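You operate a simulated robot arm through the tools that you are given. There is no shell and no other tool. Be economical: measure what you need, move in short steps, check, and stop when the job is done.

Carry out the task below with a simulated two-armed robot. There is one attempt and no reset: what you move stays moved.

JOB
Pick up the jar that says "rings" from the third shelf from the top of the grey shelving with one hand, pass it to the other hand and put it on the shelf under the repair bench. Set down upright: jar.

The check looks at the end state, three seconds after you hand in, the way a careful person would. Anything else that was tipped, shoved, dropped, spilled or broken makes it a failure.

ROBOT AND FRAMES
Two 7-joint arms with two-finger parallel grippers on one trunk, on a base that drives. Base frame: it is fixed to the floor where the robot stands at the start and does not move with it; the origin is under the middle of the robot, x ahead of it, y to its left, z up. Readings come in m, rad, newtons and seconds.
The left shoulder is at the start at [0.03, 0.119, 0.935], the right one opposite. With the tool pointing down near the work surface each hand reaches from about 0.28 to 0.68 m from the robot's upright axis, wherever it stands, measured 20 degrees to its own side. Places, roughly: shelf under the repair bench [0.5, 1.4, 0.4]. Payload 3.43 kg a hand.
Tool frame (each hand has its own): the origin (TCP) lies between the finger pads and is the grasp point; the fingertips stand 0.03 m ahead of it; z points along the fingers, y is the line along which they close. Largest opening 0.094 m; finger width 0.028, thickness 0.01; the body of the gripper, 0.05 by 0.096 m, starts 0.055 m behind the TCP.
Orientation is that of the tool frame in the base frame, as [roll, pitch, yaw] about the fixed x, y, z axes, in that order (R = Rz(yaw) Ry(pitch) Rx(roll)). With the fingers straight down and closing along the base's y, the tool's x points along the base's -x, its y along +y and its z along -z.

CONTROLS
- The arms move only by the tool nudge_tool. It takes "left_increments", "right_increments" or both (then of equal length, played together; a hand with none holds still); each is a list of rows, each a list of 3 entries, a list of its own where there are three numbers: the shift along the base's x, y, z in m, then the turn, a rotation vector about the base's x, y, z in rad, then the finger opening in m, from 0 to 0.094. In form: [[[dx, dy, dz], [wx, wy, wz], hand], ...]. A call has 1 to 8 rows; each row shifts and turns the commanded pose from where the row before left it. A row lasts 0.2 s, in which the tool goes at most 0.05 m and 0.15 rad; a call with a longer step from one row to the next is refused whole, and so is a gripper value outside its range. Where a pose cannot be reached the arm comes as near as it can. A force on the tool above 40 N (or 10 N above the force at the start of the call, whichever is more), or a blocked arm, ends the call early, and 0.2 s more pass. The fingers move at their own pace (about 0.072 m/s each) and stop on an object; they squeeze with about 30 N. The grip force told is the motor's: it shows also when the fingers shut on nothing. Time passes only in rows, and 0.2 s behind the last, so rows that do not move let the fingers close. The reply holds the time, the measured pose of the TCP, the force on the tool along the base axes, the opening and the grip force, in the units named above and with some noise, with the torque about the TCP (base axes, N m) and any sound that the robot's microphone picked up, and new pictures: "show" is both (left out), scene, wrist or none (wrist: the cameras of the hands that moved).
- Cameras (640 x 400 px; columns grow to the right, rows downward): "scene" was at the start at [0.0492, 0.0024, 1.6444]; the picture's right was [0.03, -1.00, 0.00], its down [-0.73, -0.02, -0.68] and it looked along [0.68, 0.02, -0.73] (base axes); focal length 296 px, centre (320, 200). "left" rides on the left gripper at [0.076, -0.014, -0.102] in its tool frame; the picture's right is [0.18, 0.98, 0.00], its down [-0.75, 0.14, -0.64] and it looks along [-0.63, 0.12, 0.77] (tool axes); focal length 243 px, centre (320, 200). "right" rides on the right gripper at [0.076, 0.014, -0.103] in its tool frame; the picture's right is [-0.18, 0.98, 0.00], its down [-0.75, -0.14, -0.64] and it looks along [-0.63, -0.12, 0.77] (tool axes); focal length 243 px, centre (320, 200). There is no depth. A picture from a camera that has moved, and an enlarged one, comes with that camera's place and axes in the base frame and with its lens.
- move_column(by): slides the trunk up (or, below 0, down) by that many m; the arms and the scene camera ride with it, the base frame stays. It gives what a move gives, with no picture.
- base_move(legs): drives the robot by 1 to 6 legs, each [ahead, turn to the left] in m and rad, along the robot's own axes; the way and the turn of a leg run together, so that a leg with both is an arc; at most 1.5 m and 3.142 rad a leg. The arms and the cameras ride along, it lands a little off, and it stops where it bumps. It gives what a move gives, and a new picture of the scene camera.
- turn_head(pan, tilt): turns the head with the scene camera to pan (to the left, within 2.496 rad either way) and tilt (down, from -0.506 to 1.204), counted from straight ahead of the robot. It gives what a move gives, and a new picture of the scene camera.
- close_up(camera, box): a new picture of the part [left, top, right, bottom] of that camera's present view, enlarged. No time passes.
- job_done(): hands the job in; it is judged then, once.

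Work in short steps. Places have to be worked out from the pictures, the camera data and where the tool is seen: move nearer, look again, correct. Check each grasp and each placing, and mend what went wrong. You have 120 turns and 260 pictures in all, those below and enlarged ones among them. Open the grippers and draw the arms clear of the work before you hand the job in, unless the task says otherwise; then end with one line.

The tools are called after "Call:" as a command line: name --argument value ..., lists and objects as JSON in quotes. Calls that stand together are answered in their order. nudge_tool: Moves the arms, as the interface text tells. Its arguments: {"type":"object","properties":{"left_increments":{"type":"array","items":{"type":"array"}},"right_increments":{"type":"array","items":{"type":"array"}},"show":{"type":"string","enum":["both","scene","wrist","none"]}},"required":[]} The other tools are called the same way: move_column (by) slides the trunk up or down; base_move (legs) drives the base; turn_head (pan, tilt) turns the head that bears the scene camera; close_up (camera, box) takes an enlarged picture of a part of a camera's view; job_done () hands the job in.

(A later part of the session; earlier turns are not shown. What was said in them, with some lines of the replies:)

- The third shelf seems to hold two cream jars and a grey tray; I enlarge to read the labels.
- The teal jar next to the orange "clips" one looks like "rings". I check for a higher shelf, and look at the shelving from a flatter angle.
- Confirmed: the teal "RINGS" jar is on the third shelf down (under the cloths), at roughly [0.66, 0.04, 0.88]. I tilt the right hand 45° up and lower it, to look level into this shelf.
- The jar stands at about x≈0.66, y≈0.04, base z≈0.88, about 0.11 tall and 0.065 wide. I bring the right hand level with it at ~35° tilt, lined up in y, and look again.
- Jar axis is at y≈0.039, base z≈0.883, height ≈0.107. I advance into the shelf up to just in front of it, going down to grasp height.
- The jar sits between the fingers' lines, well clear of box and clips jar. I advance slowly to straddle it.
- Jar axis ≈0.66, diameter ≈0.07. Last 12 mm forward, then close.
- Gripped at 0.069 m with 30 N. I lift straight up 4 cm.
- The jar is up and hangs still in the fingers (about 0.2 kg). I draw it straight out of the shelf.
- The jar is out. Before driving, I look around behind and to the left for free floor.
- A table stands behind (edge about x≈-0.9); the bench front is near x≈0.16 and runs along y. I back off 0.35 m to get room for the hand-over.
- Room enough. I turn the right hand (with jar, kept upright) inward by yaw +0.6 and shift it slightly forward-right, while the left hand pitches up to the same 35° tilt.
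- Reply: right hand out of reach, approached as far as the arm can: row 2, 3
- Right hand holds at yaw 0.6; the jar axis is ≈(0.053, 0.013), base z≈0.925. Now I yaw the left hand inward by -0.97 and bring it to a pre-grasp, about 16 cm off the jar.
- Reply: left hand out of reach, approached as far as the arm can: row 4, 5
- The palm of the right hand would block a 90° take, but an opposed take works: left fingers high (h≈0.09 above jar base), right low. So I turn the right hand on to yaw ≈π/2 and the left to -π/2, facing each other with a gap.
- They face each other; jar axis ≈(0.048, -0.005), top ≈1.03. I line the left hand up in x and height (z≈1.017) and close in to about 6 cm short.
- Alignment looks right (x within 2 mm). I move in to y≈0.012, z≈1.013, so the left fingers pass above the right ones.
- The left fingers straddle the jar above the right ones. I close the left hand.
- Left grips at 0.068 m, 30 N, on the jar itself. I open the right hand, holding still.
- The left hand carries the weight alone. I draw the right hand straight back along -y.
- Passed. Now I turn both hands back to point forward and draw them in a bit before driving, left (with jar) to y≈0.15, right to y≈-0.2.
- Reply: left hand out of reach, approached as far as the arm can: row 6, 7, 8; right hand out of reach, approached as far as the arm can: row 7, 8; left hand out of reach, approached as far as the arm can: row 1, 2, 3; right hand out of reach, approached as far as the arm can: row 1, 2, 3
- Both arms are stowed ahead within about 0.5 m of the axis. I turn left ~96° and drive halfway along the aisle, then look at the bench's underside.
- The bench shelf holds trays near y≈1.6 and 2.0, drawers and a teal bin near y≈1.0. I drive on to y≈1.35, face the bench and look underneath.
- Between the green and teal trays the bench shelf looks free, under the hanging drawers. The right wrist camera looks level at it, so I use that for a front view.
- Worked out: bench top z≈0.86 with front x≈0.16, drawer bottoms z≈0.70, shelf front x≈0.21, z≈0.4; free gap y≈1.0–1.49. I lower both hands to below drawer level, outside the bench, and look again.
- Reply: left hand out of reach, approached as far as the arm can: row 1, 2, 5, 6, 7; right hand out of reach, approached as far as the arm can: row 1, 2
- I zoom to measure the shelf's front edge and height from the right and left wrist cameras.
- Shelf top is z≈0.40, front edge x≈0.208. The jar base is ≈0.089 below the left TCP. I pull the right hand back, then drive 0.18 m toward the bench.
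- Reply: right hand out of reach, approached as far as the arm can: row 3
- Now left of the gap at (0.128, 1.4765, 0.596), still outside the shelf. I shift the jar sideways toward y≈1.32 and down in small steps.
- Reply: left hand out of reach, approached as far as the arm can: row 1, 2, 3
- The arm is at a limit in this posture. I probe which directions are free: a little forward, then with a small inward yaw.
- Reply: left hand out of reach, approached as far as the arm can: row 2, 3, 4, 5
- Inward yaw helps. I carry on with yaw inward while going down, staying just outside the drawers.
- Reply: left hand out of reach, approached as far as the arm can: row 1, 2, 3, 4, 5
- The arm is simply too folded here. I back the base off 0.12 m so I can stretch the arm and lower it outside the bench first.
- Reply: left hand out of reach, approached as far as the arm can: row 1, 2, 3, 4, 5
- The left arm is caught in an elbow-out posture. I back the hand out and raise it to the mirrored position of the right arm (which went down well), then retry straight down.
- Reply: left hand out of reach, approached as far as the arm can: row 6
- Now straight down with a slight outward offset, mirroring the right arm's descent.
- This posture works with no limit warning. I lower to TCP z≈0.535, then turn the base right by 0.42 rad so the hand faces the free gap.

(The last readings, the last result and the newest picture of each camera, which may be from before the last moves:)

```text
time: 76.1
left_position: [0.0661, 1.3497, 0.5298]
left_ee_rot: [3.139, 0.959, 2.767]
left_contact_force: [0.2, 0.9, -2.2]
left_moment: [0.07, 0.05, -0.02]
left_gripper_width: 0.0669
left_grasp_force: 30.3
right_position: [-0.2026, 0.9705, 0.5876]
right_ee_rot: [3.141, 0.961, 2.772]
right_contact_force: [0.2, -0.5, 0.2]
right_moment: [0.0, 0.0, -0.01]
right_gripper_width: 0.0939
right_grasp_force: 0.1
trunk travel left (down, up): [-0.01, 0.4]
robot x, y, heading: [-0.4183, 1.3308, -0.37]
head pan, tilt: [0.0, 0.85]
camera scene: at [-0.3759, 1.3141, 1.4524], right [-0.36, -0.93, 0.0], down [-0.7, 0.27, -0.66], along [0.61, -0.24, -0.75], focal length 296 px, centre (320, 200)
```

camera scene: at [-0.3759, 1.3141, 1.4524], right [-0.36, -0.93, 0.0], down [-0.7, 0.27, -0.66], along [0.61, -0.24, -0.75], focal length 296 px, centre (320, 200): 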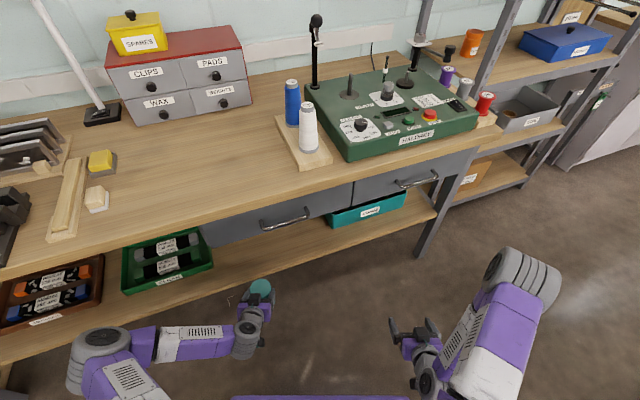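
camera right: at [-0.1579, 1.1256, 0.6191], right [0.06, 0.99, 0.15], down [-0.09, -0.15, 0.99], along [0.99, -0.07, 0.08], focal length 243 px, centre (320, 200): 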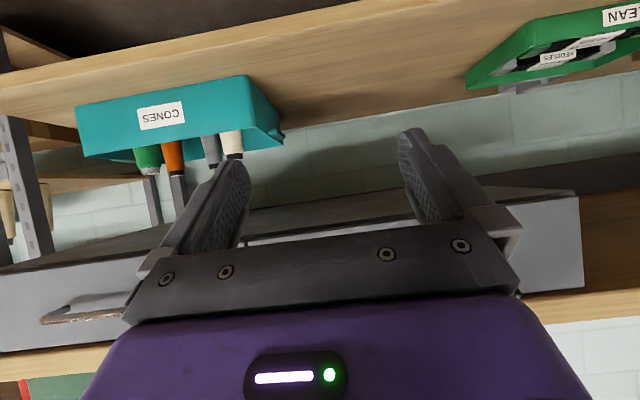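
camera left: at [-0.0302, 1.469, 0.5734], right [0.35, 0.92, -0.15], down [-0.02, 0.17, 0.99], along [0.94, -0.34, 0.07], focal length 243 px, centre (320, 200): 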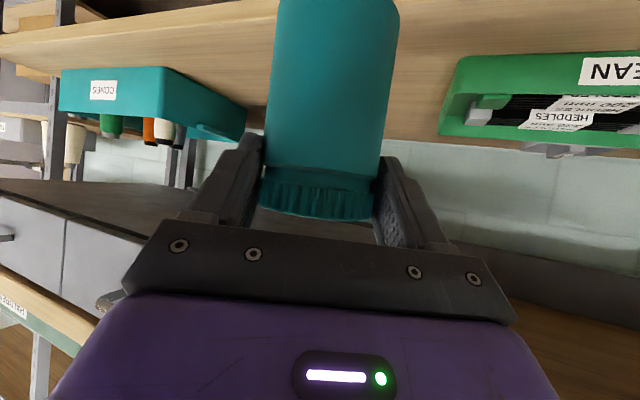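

Jar axis is at (0.078, 1.345), pointing into the gap. I drive 0.09 m forward, then extend the arm gradually under the drawers with the jar base ≈4 cm above the shelf.

Call:
base_move --legs '[[0.09, 0]]'

Call:
nudge_tool --left_increments '[[[0.025, -0.005, 0], [0, 0, 0], 0.05], [[0.025, -0.005, 0], [0, 0, 0], 0.05], [[0.02, -0.005, 0], [0, 0, 0], 0.05], [[0, 0, 0], [0, 0, 0], 0.05]]' --show "both"

```text
time: 77.2
left_position: [0.1509, 1.3159, 0.5305]
left_ee_rot: [3.141, 0.955, 2.768]
left_contact_force: [-0.5, 0.6, -2.1]
left_moment: [0.04, 0.07, 0.0]
left_gripper_width: 0.0673
left_grasp_force: 30.4
right_position: [-0.1191, 0.9375, 0.5867]
right_ee_rot: [-3.141, 0.959, 2.77]
right_contact_force: [-0.3, 0.0, 0.0]
right_moment: [-0.02, -0.01, 0.0]
right_gripper_width: 0.0939
right_grasp_force: 0.1
trunk travel left (down, up): [-0.01, 0.4]
robot x, y, heading: [-0.3354, 1.2944, -0.371]
head pan, tilt: [0.0, 0.85]
camera scene: at [-0.2914, 1.2814, 1.4524], right [-0.36, -0.93, 0.0], down [-0.7, 0.27, -0.66], along [0.61, -0.24, -0.75], focal length 296 px, centre (320, 200)
```

scene: 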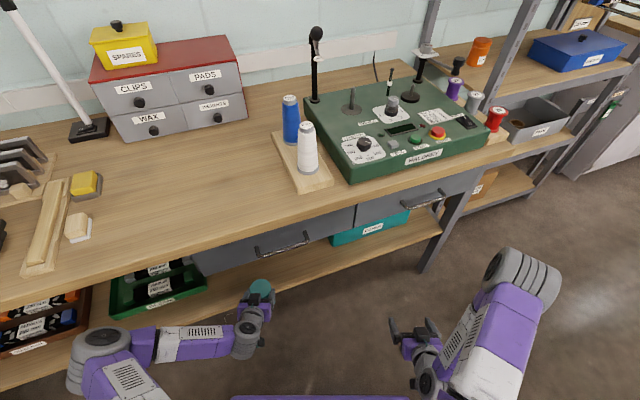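

```text
time: 78.2
left_position: [0.2209, 1.3032, 0.5291]
left_ee_rot: [3.141, 0.956, 2.768]
left_contact_force: [0.3, -1.2, -1.7]
left_moment: [0.03, 0.03, 0.0]
left_gripper_width: 0.0669
left_grasp_force: 29.8
right_position: [-0.1198, 0.9377, 0.586]
right_ee_rot: [-3.14, 0.961, 2.772]
right_contact_force: [0.2, -0.1, 0.0]
right_moment: [-0.03, -0.03, 0.01]
right_gripper_width: 0.094
right_grasp_force: 0.1
trunk travel left (down, up): [-0.01, 0.4]
robot x, y, heading: [-0.3362, 1.3013, -0.373]
head pan, tilt: [0.0, 0.85]
camera scene: at [-0.2916, 1.2814, 1.4524], right [-0.36, -0.93, 0.0], down [-0.7, 0.27, -0.66], along [0.61, -0.24, -0.75], focal length 296 px, centre (320, 200)
camera left: at [0.0951, 1.3348, 0.5254], right [0.26, 0.95, -0.15], down [-0.03, 0.16, 0.99], along [0.97, -0.25, 0.07], focal length 243 px, centre (320, 200)
```

scene: 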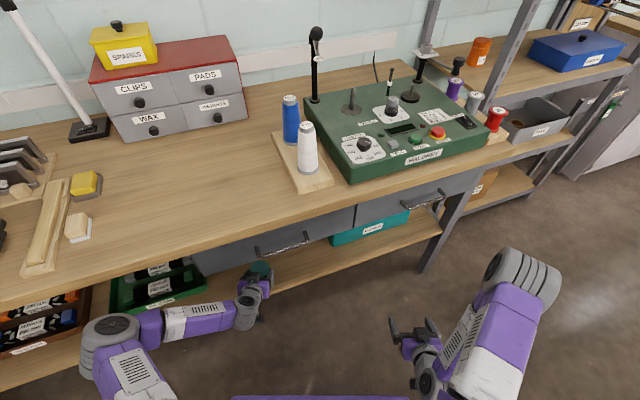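
left: 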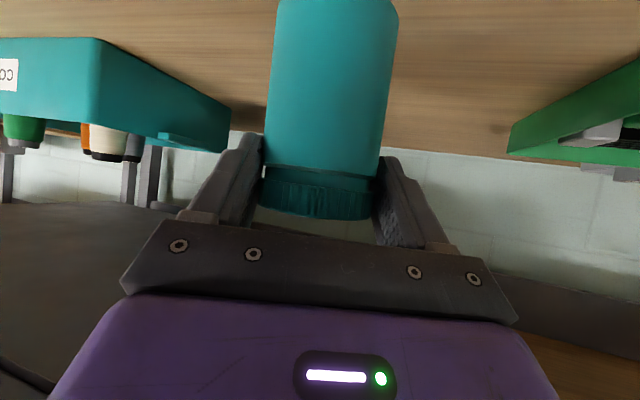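

Clear of trays and drawers. I advance another 7 cm, then lower toward the shelf.

Call:
nudge_tool --left_increments '[[[0.025, -0.005, 0], [0, 0, 0], 0.05], [[0.025, -0.005, 0], [0, 0, 0], 0.05], [[0.02, -0.005, 0], [0, 0, 0], 0.05], [[0, 0, -0.01], [0, 0, 0], 0.05], [[0, 0, -0.01], [0, 0, 0], 0.05], [[0, 0, -0.01], [0, 0, 0], 0.05], [[0, 0, 0], [0, 0, 0], 0.05]]' --show "both"

```text
time: 79.8
left_position: [0.2845, 1.3019, 0.512]
left_ee_rot: [-3.14, 0.957, 2.77]
left_contact_force: [0.3, -1.9, -1.8]
left_moment: [0.03, 0.07, 0.02]
left_gripper_width: 0.0672
left_grasp_force: 30.5
left hand out of reach, approached as far as the arm can: row 4, 5, 6
right_position: [-0.12, 0.9377, 0.5864]
right_ee_rot: [-3.141, 0.96, 2.773]
right_contact_force: [0.5, 0.6, -0.7]
right_moment: [-0.01, 0.01, -0.01]
right_gripper_width: 0.0942
right_grasp_force: 0.0
trunk travel left (down, up): [-0.01, 0.4]
robot x, y, heading: [-0.3394, 1.2955, -0.375]
head pan, tilt: [0.0, 0.85]
camera scene: at [-0.2916, 1.2815, 1.4524], right [-0.36, -0.93, 0.0], down [-0.7, 0.27, -0.66], along [0.61, -0.24, -0.75], focal length 296 px, centre (320, 200)
camera left: at [0.1594, 1.3332, 0.5076], right [0.26, 0.95, -0.15], down [-0.03, 0.16, 0.99], along [0.97, -0.25, 0.07], focal length 243 px, centre (320, 200)
```

scene: 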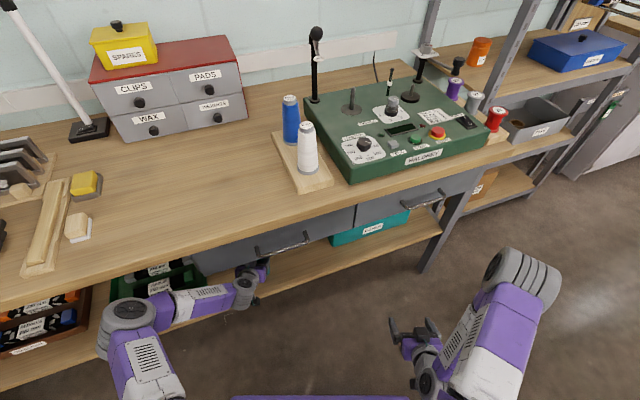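
left: 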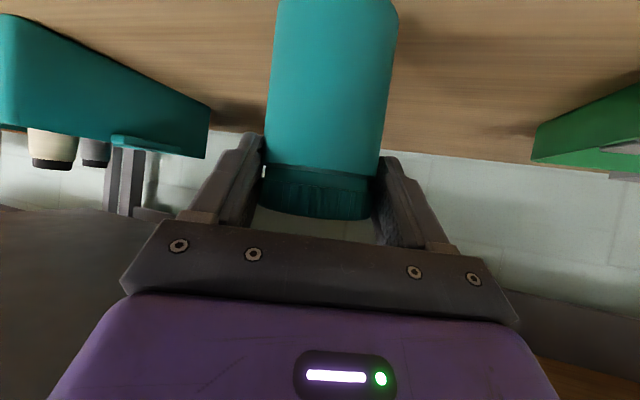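

Again at a limit 2.4 cm above the placing height. I use the last centimetre of trunk travel and try with a small outward yaw.

Call:
move_column --by -0.01

Call:
nudge_tool --left_increments '[[[0, 0, 0], [0, 0, 0.12], 0.05], [[0, 0, -0.008], [0, 0, 0.12], 0.05], [[0, 0, 0], [0, 0, 0], 0.05]]' --show "wrist"

```text
time: 80.4
left_position: [0.2838, 1.301, 0.503]
left_ee_rot: [-3.141, 0.956, 2.77]
left_contact_force: [0.0, -1.1, -2.2]
left_moment: [-0.01, 0.04, -0.04]
left_gripper_width: 0.0671
left_grasp_force: 30.6
right_position: [-0.12, 0.9379, 0.5766]
right_ee_rot: [3.141, 0.96, 2.772]
right_contact_force: [-0.1, 0.3, -0.1]
right_moment: [0.0, 0.03, -0.02]
right_gripper_width: 0.0939
right_grasp_force: 0.1
trunk travel left (down, up): [0.0, 0.41]
robot x, y, heading: [-0.3368, 1.3004, -0.371]
head pan, tilt: [0.0, 0.85]
```

```text
time: 81.2
left_position: [0.2765, 1.3246, 0.5133]
left_ee_rot: [-3.14, 0.957, 3.01]
left_contact_force: [0.6, -1.0, -2.4]
left_moment: [0.0, 0.05, -0.03]
left_gripper_width: 0.0672
left_grasp_force: 29.6
left hand out of reach, approached as far as the arm can: row 1, 2
right_position: [-0.1197, 0.9394, 0.578]
right_ee_rot: [3.14, 0.962, 2.77]
right_contact_force: [-0.4, -0.1, -0.2]
right_moment: [0.0, 0.02, 0.0]
right_gripper_width: 0.0939
right_grasp_force: 0.0
trunk travel left (down, up): [0.0, 0.41]
robot x, y, heading: [-0.3368, 1.2983, -0.375]
head pan, tilt: [0.0, 0.85]
camera left: at [0.1474, 1.3265, 0.5086], right [0.02, 0.99, -0.15], down [-0.07, 0.15, 0.99], along [1.0, -0.01, 0.07], focal length 243 px, centre (320, 200)
```

left: 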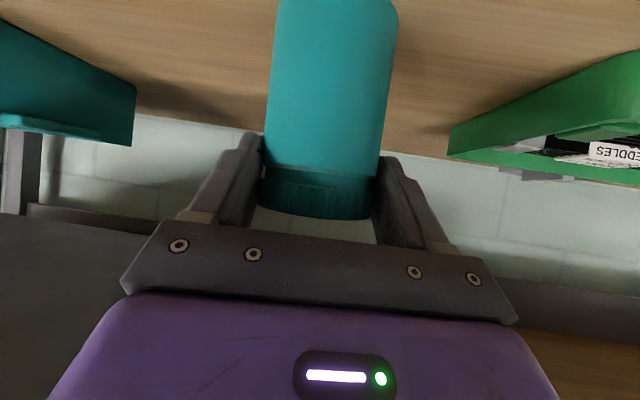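

Outward yaw raises the hand, so inward yaw will lower it. I yaw inward in steps.

Call:
nudge_tool --left_increments '[[[0, -0.008, 0], [0, 0, -0.12], 0.05], [[0, -0.008, 0], [0, 0, -0.12], 0.05], [[0, -0.005, 0], [0, 0, -0.12], 0.05], [[0, -0.005, 0], [0, 0, -0.12], 0.05], [[0, 0, 0], [0, 0, 0], 0.05]]' --show "wrist"

```text
time: 82.4
left_position: [0.2772, 1.2998, 0.5127]
left_ee_rot: [3.141, 0.956, 2.527]
left_contact_force: [0.6, 0.6, -2.9]
left_moment: [0.02, 0.06, -0.04]
left_gripper_width: 0.0674
left_grasp_force: 29.8
right_position: [-0.1204, 0.938, 0.5759]
right_ee_rot: [-3.141, 0.959, 2.772]
right_contact_force: [-0.7, 0.8, -1.6]
right_moment: [0.02, -0.03, -0.02]
right_gripper_width: 0.0941
right_grasp_force: 0.1
trunk travel left (down, up): [0.0, 0.41]
robot x, y, heading: [-0.3345, 1.3001, -0.37]
head pan, tilt: [0.0, 0.85]
camera left: at [0.1634, 1.3596, 0.5077], right [0.48, 0.86, -0.15], down [0.01, 0.17, 0.99], along [0.88, -0.47, 0.07], focal length 243 px, centre (320, 200)
```

left: 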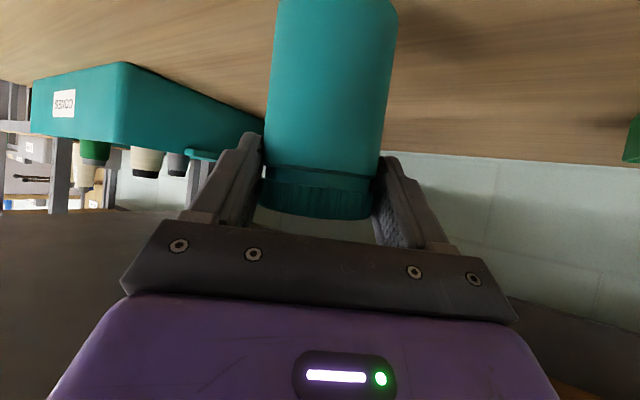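

No limit flag in this pose. Now down in 6 mm steps until contact.

Call:
nudge_tool --left_increments '[[[0, 0, -0.008], [0, 0, 0], 0.05], [[0, 0, -0.006], [0, 0, 0], 0.05], [[0, 0, -0.005], [0, 0, 0], 0.05], [[0, 0, 0], [0, 0, 0], 0.05]]' --show "wrist"

```text
time: 83.4
left_position: [0.2774, 1.2972, 0.494]
left_ee_rot: [3.137, 0.961, 2.527]
left_contact_force: [-2.1, 1.3, 10.0]
left_moment: [0.13, -0.2, 0.06]
left_gripper_width: 0.0672
left_grasp_force: 29.5
right_position: [-0.1212, 0.9388, 0.5775]
right_ee_rot: [3.14, 0.96, 2.772]
right_contact_force: [0.7, 0.1, -0.2]
right_moment: [-0.04, -0.01, -0.03]
right_gripper_width: 0.0939
right_grasp_force: 0.1
trunk travel left (down, up): [0.0, 0.41]
robot x, y, heading: [-0.3385, 1.2988, -0.373]
head pan, tilt: [0.0, 0.85]
camera left: at [0.1639, 1.3583, 0.4904], right [0.48, 0.86, -0.15], down [0.0, 0.17, 0.99], along [0.88, -0.47, 0.08], focal length 243 px, centre (320, 200)
```

left: 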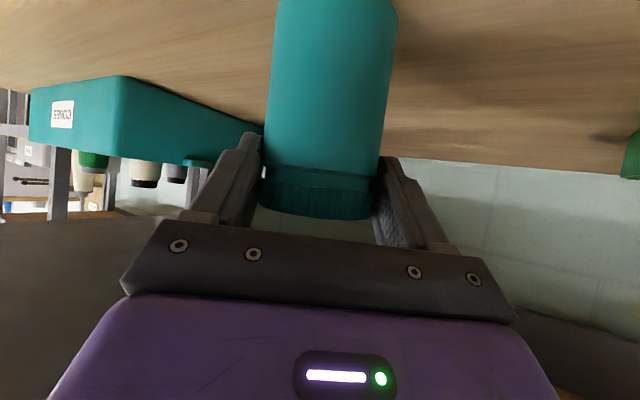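

Contact at z≈0.494, matching the jar's base on the shelf (12 N). I ease up 2 mm of pressure and open the fingers.

Call:
nudge_tool --left_increments '[[[0, 0, 0.002], [0, 0, 0], 0.05], [[0, 0, 0], [0, 0, 0], 0.075], [[0, 0, 0], [0, 0, 0], 0.094], [[0, 0, 0], [0, 0, 0], 0.094]]' --show "wrist"

```text
time: 84.4
left_position: [0.2767, 1.2981, 0.4967]
left_ee_rot: [3.141, 0.955, 2.529]
left_contact_force: [0.8, 0.5, 0.1]
left_moment: [0.02, 0.01, 0.01]
left_gripper_width: 0.0941
left_grasp_force: 0.1
right_position: [-0.1205, 0.9386, 0.577]
right_ee_rot: [-3.14, 0.961, 2.771]
right_contact_force: [0.3, 0.2, 0.2]
right_moment: [0.0, 0.01, 0.0]
right_gripper_width: 0.094
right_grasp_force: 0.1
trunk travel left (down, up): [0.0, 0.41]
robot x, y, heading: [-0.3403, 1.3005, -0.368]
head pan, tilt: [0.0, 0.85]
camera left: at [0.1635, 1.3587, 0.4914], right [0.48, 0.86, -0.15], down [0.01, 0.17, 0.99], along [0.88, -0.47, 0.07], focal length 243 px, centre (320, 200)
```

left: 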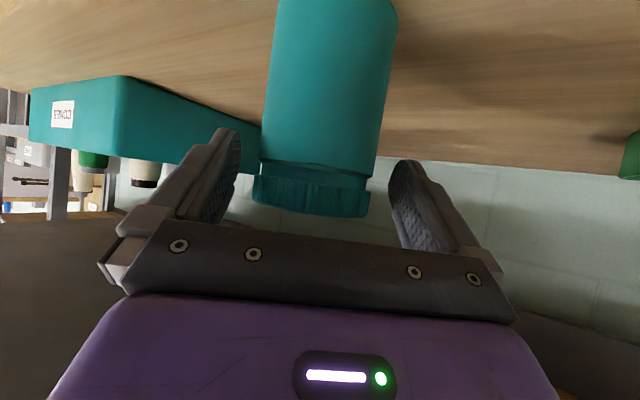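

Jar stands free between the open fingers. I withdraw the hand straight back along its own pointing direction.

Call:
nudge_tool --left_increments '[[[-0.016, 0.011, 0], [0, 0, 0], 0.094], [[-0.016, 0.011, 0], [0, 0, 0], 0.094], [[0, 0, 0], [0, 0, 0], 0.094]]' --show "wrist"

```text
time: 85.2
left_position: [0.2459, 1.3205, 0.4947]
left_ee_rot: [3.14, 0.959, 2.527]
left_contact_force: [0.0, 0.3, -0.2]
left_moment: [-0.01, 0.01, -0.02]
left_gripper_width: 0.0937
left_grasp_force: 0.1
right_position: [-0.1202, 0.9375, 0.5766]
right_ee_rot: [3.142, 0.961, 2.77]
right_contact_force: [0.3, -0.3, 0.7]
right_moment: [0.04, -0.02, -0.02]
right_gripper_width: 0.0938
right_grasp_force: 0.0
trunk travel left (down, up): [0.0, 0.41]
robot x, y, heading: [-0.335, 1.2983, -0.368]
head pan, tilt: [0.0, 0.85]
camera left: at [0.1314, 1.3813, 0.4913], right [0.48, 0.86, -0.15], down [0.01, 0.17, 0.99], along [0.88, -0.47, 0.07], focal length 243 px, centre (320, 200)
```

left: 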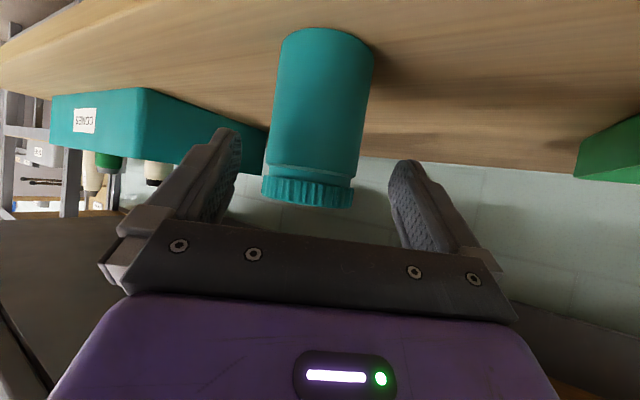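

The jar is standing upright on the shelf. I back the hand out further; fingers are already nearly past it.

Call:
nudge_tool --left_increments '[[[-0.02, 0.013, 0], [0, 0, 0], 0.094], [[-0.025, 0.014, 0], [0, 0, 0], 0.094], [[-0.03, 0.01, 0], [0, 0, 0], 0.094], [[0, 0, 0], [0, 0, 0], 0.094]]' --show "wrist"

```text
time: 86.2
left_position: [0.1692, 1.3578, 0.4961]
left_ee_rot: [3.14, 0.957, 2.529]
left_contact_force: [-0.6, 0.9, -0.2]
left_moment: [0.02, 0.01, -0.02]
left_gripper_width: 0.0942
left_grasp_force: 0.0
right_position: [-0.1205, 0.9372, 0.5772]
right_ee_rot: [3.141, 0.958, 2.772]
right_contact_force: [0.0, 0.5, 0.2]
right_moment: [0.01, 0.0, 0.0]
right_gripper_width: 0.094
right_grasp_force: 0.1
trunk travel left (down, up): [0.0, 0.41]
robot x, y, heading: [-0.338, 1.3001, -0.37]
head pan, tilt: [0.0, 0.85]
camera left: at [0.0559, 1.4194, 0.4919], right [0.48, 0.86, -0.15], down [0.01, 0.17, 0.99], along [0.88, -0.47, 0.07], focal length 243 px, centre (320, 200)
```

left: 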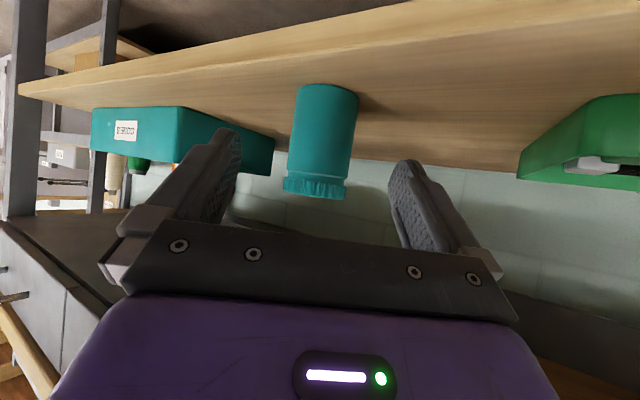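

The jar stands well inside the shelf and is free of the hand. I reverse the base to clear the arms and check the final scene.

Call:
base_move --legs '[[-0.22, 0]]'

Call:
close_up --camera "scene" --box '[100, 180, 420, 380]'

```text
time: 87.9
left_position: [-0.0313, 1.4374, 0.4956]
left_ee_rot: [-3.141, 0.958, 2.531]
left_contact_force: [-0.8, 0.0, -0.2]
left_moment: [0.01, 0.02, 0.01]
left_gripper_width: 0.0942
left_grasp_force: 0.1
right_position: [-0.3209, 1.0166, 0.5772]
right_ee_rot: [3.141, 0.959, 2.773]
right_contact_force: [-0.3, 0.3, 0.1]
right_moment: [-0.01, -0.01, 0.0]
right_gripper_width: 0.0939
right_grasp_force: 0.0
trunk travel left (down, up): [0.0, 0.41]
robot x, y, heading: [-0.5363, 1.378, -0.373]
head pan, tilt: [0.0, 0.85]
camera scene: at [-0.4933, 1.3597, 1.4424], right [-0.36, -0.93, 0.0], down [-0.7, 0.27, -0.66], along [0.62, -0.24, -0.75], focal length 296 px, centre (320, 200)
```

scene: 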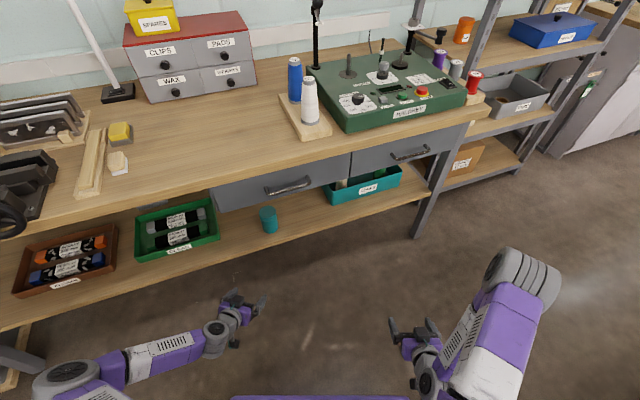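

```text
2.00 times, centred on (260, 280) of scene
camera zoom: at [-0.4933, 1.3597, 1.4424], right [-0.36, -0.93, 0.0], down [-0.7, 0.27, -0.66], along [0.62, -0.24, -0.75], focal length 593 px, centre (440, 40)
```

zoom: 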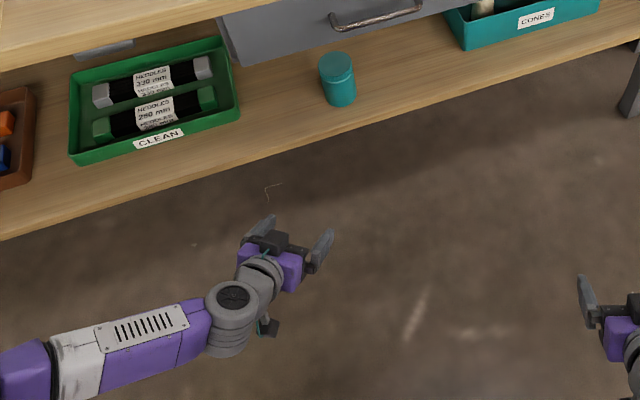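

The jar stands upright on the bench shelf, the trays and bench items look undisturbed, and both grippers are open and clear. I hand in.

Call:
job_done

```text
The job is handed in.
```

The "rings" jar was taken from the third shelf with the right hand, passed to the left hand in mid-air, and set upright on the shelf under the repair bench; nothing else looked disturbed in the last pictures, and the job is handed in.
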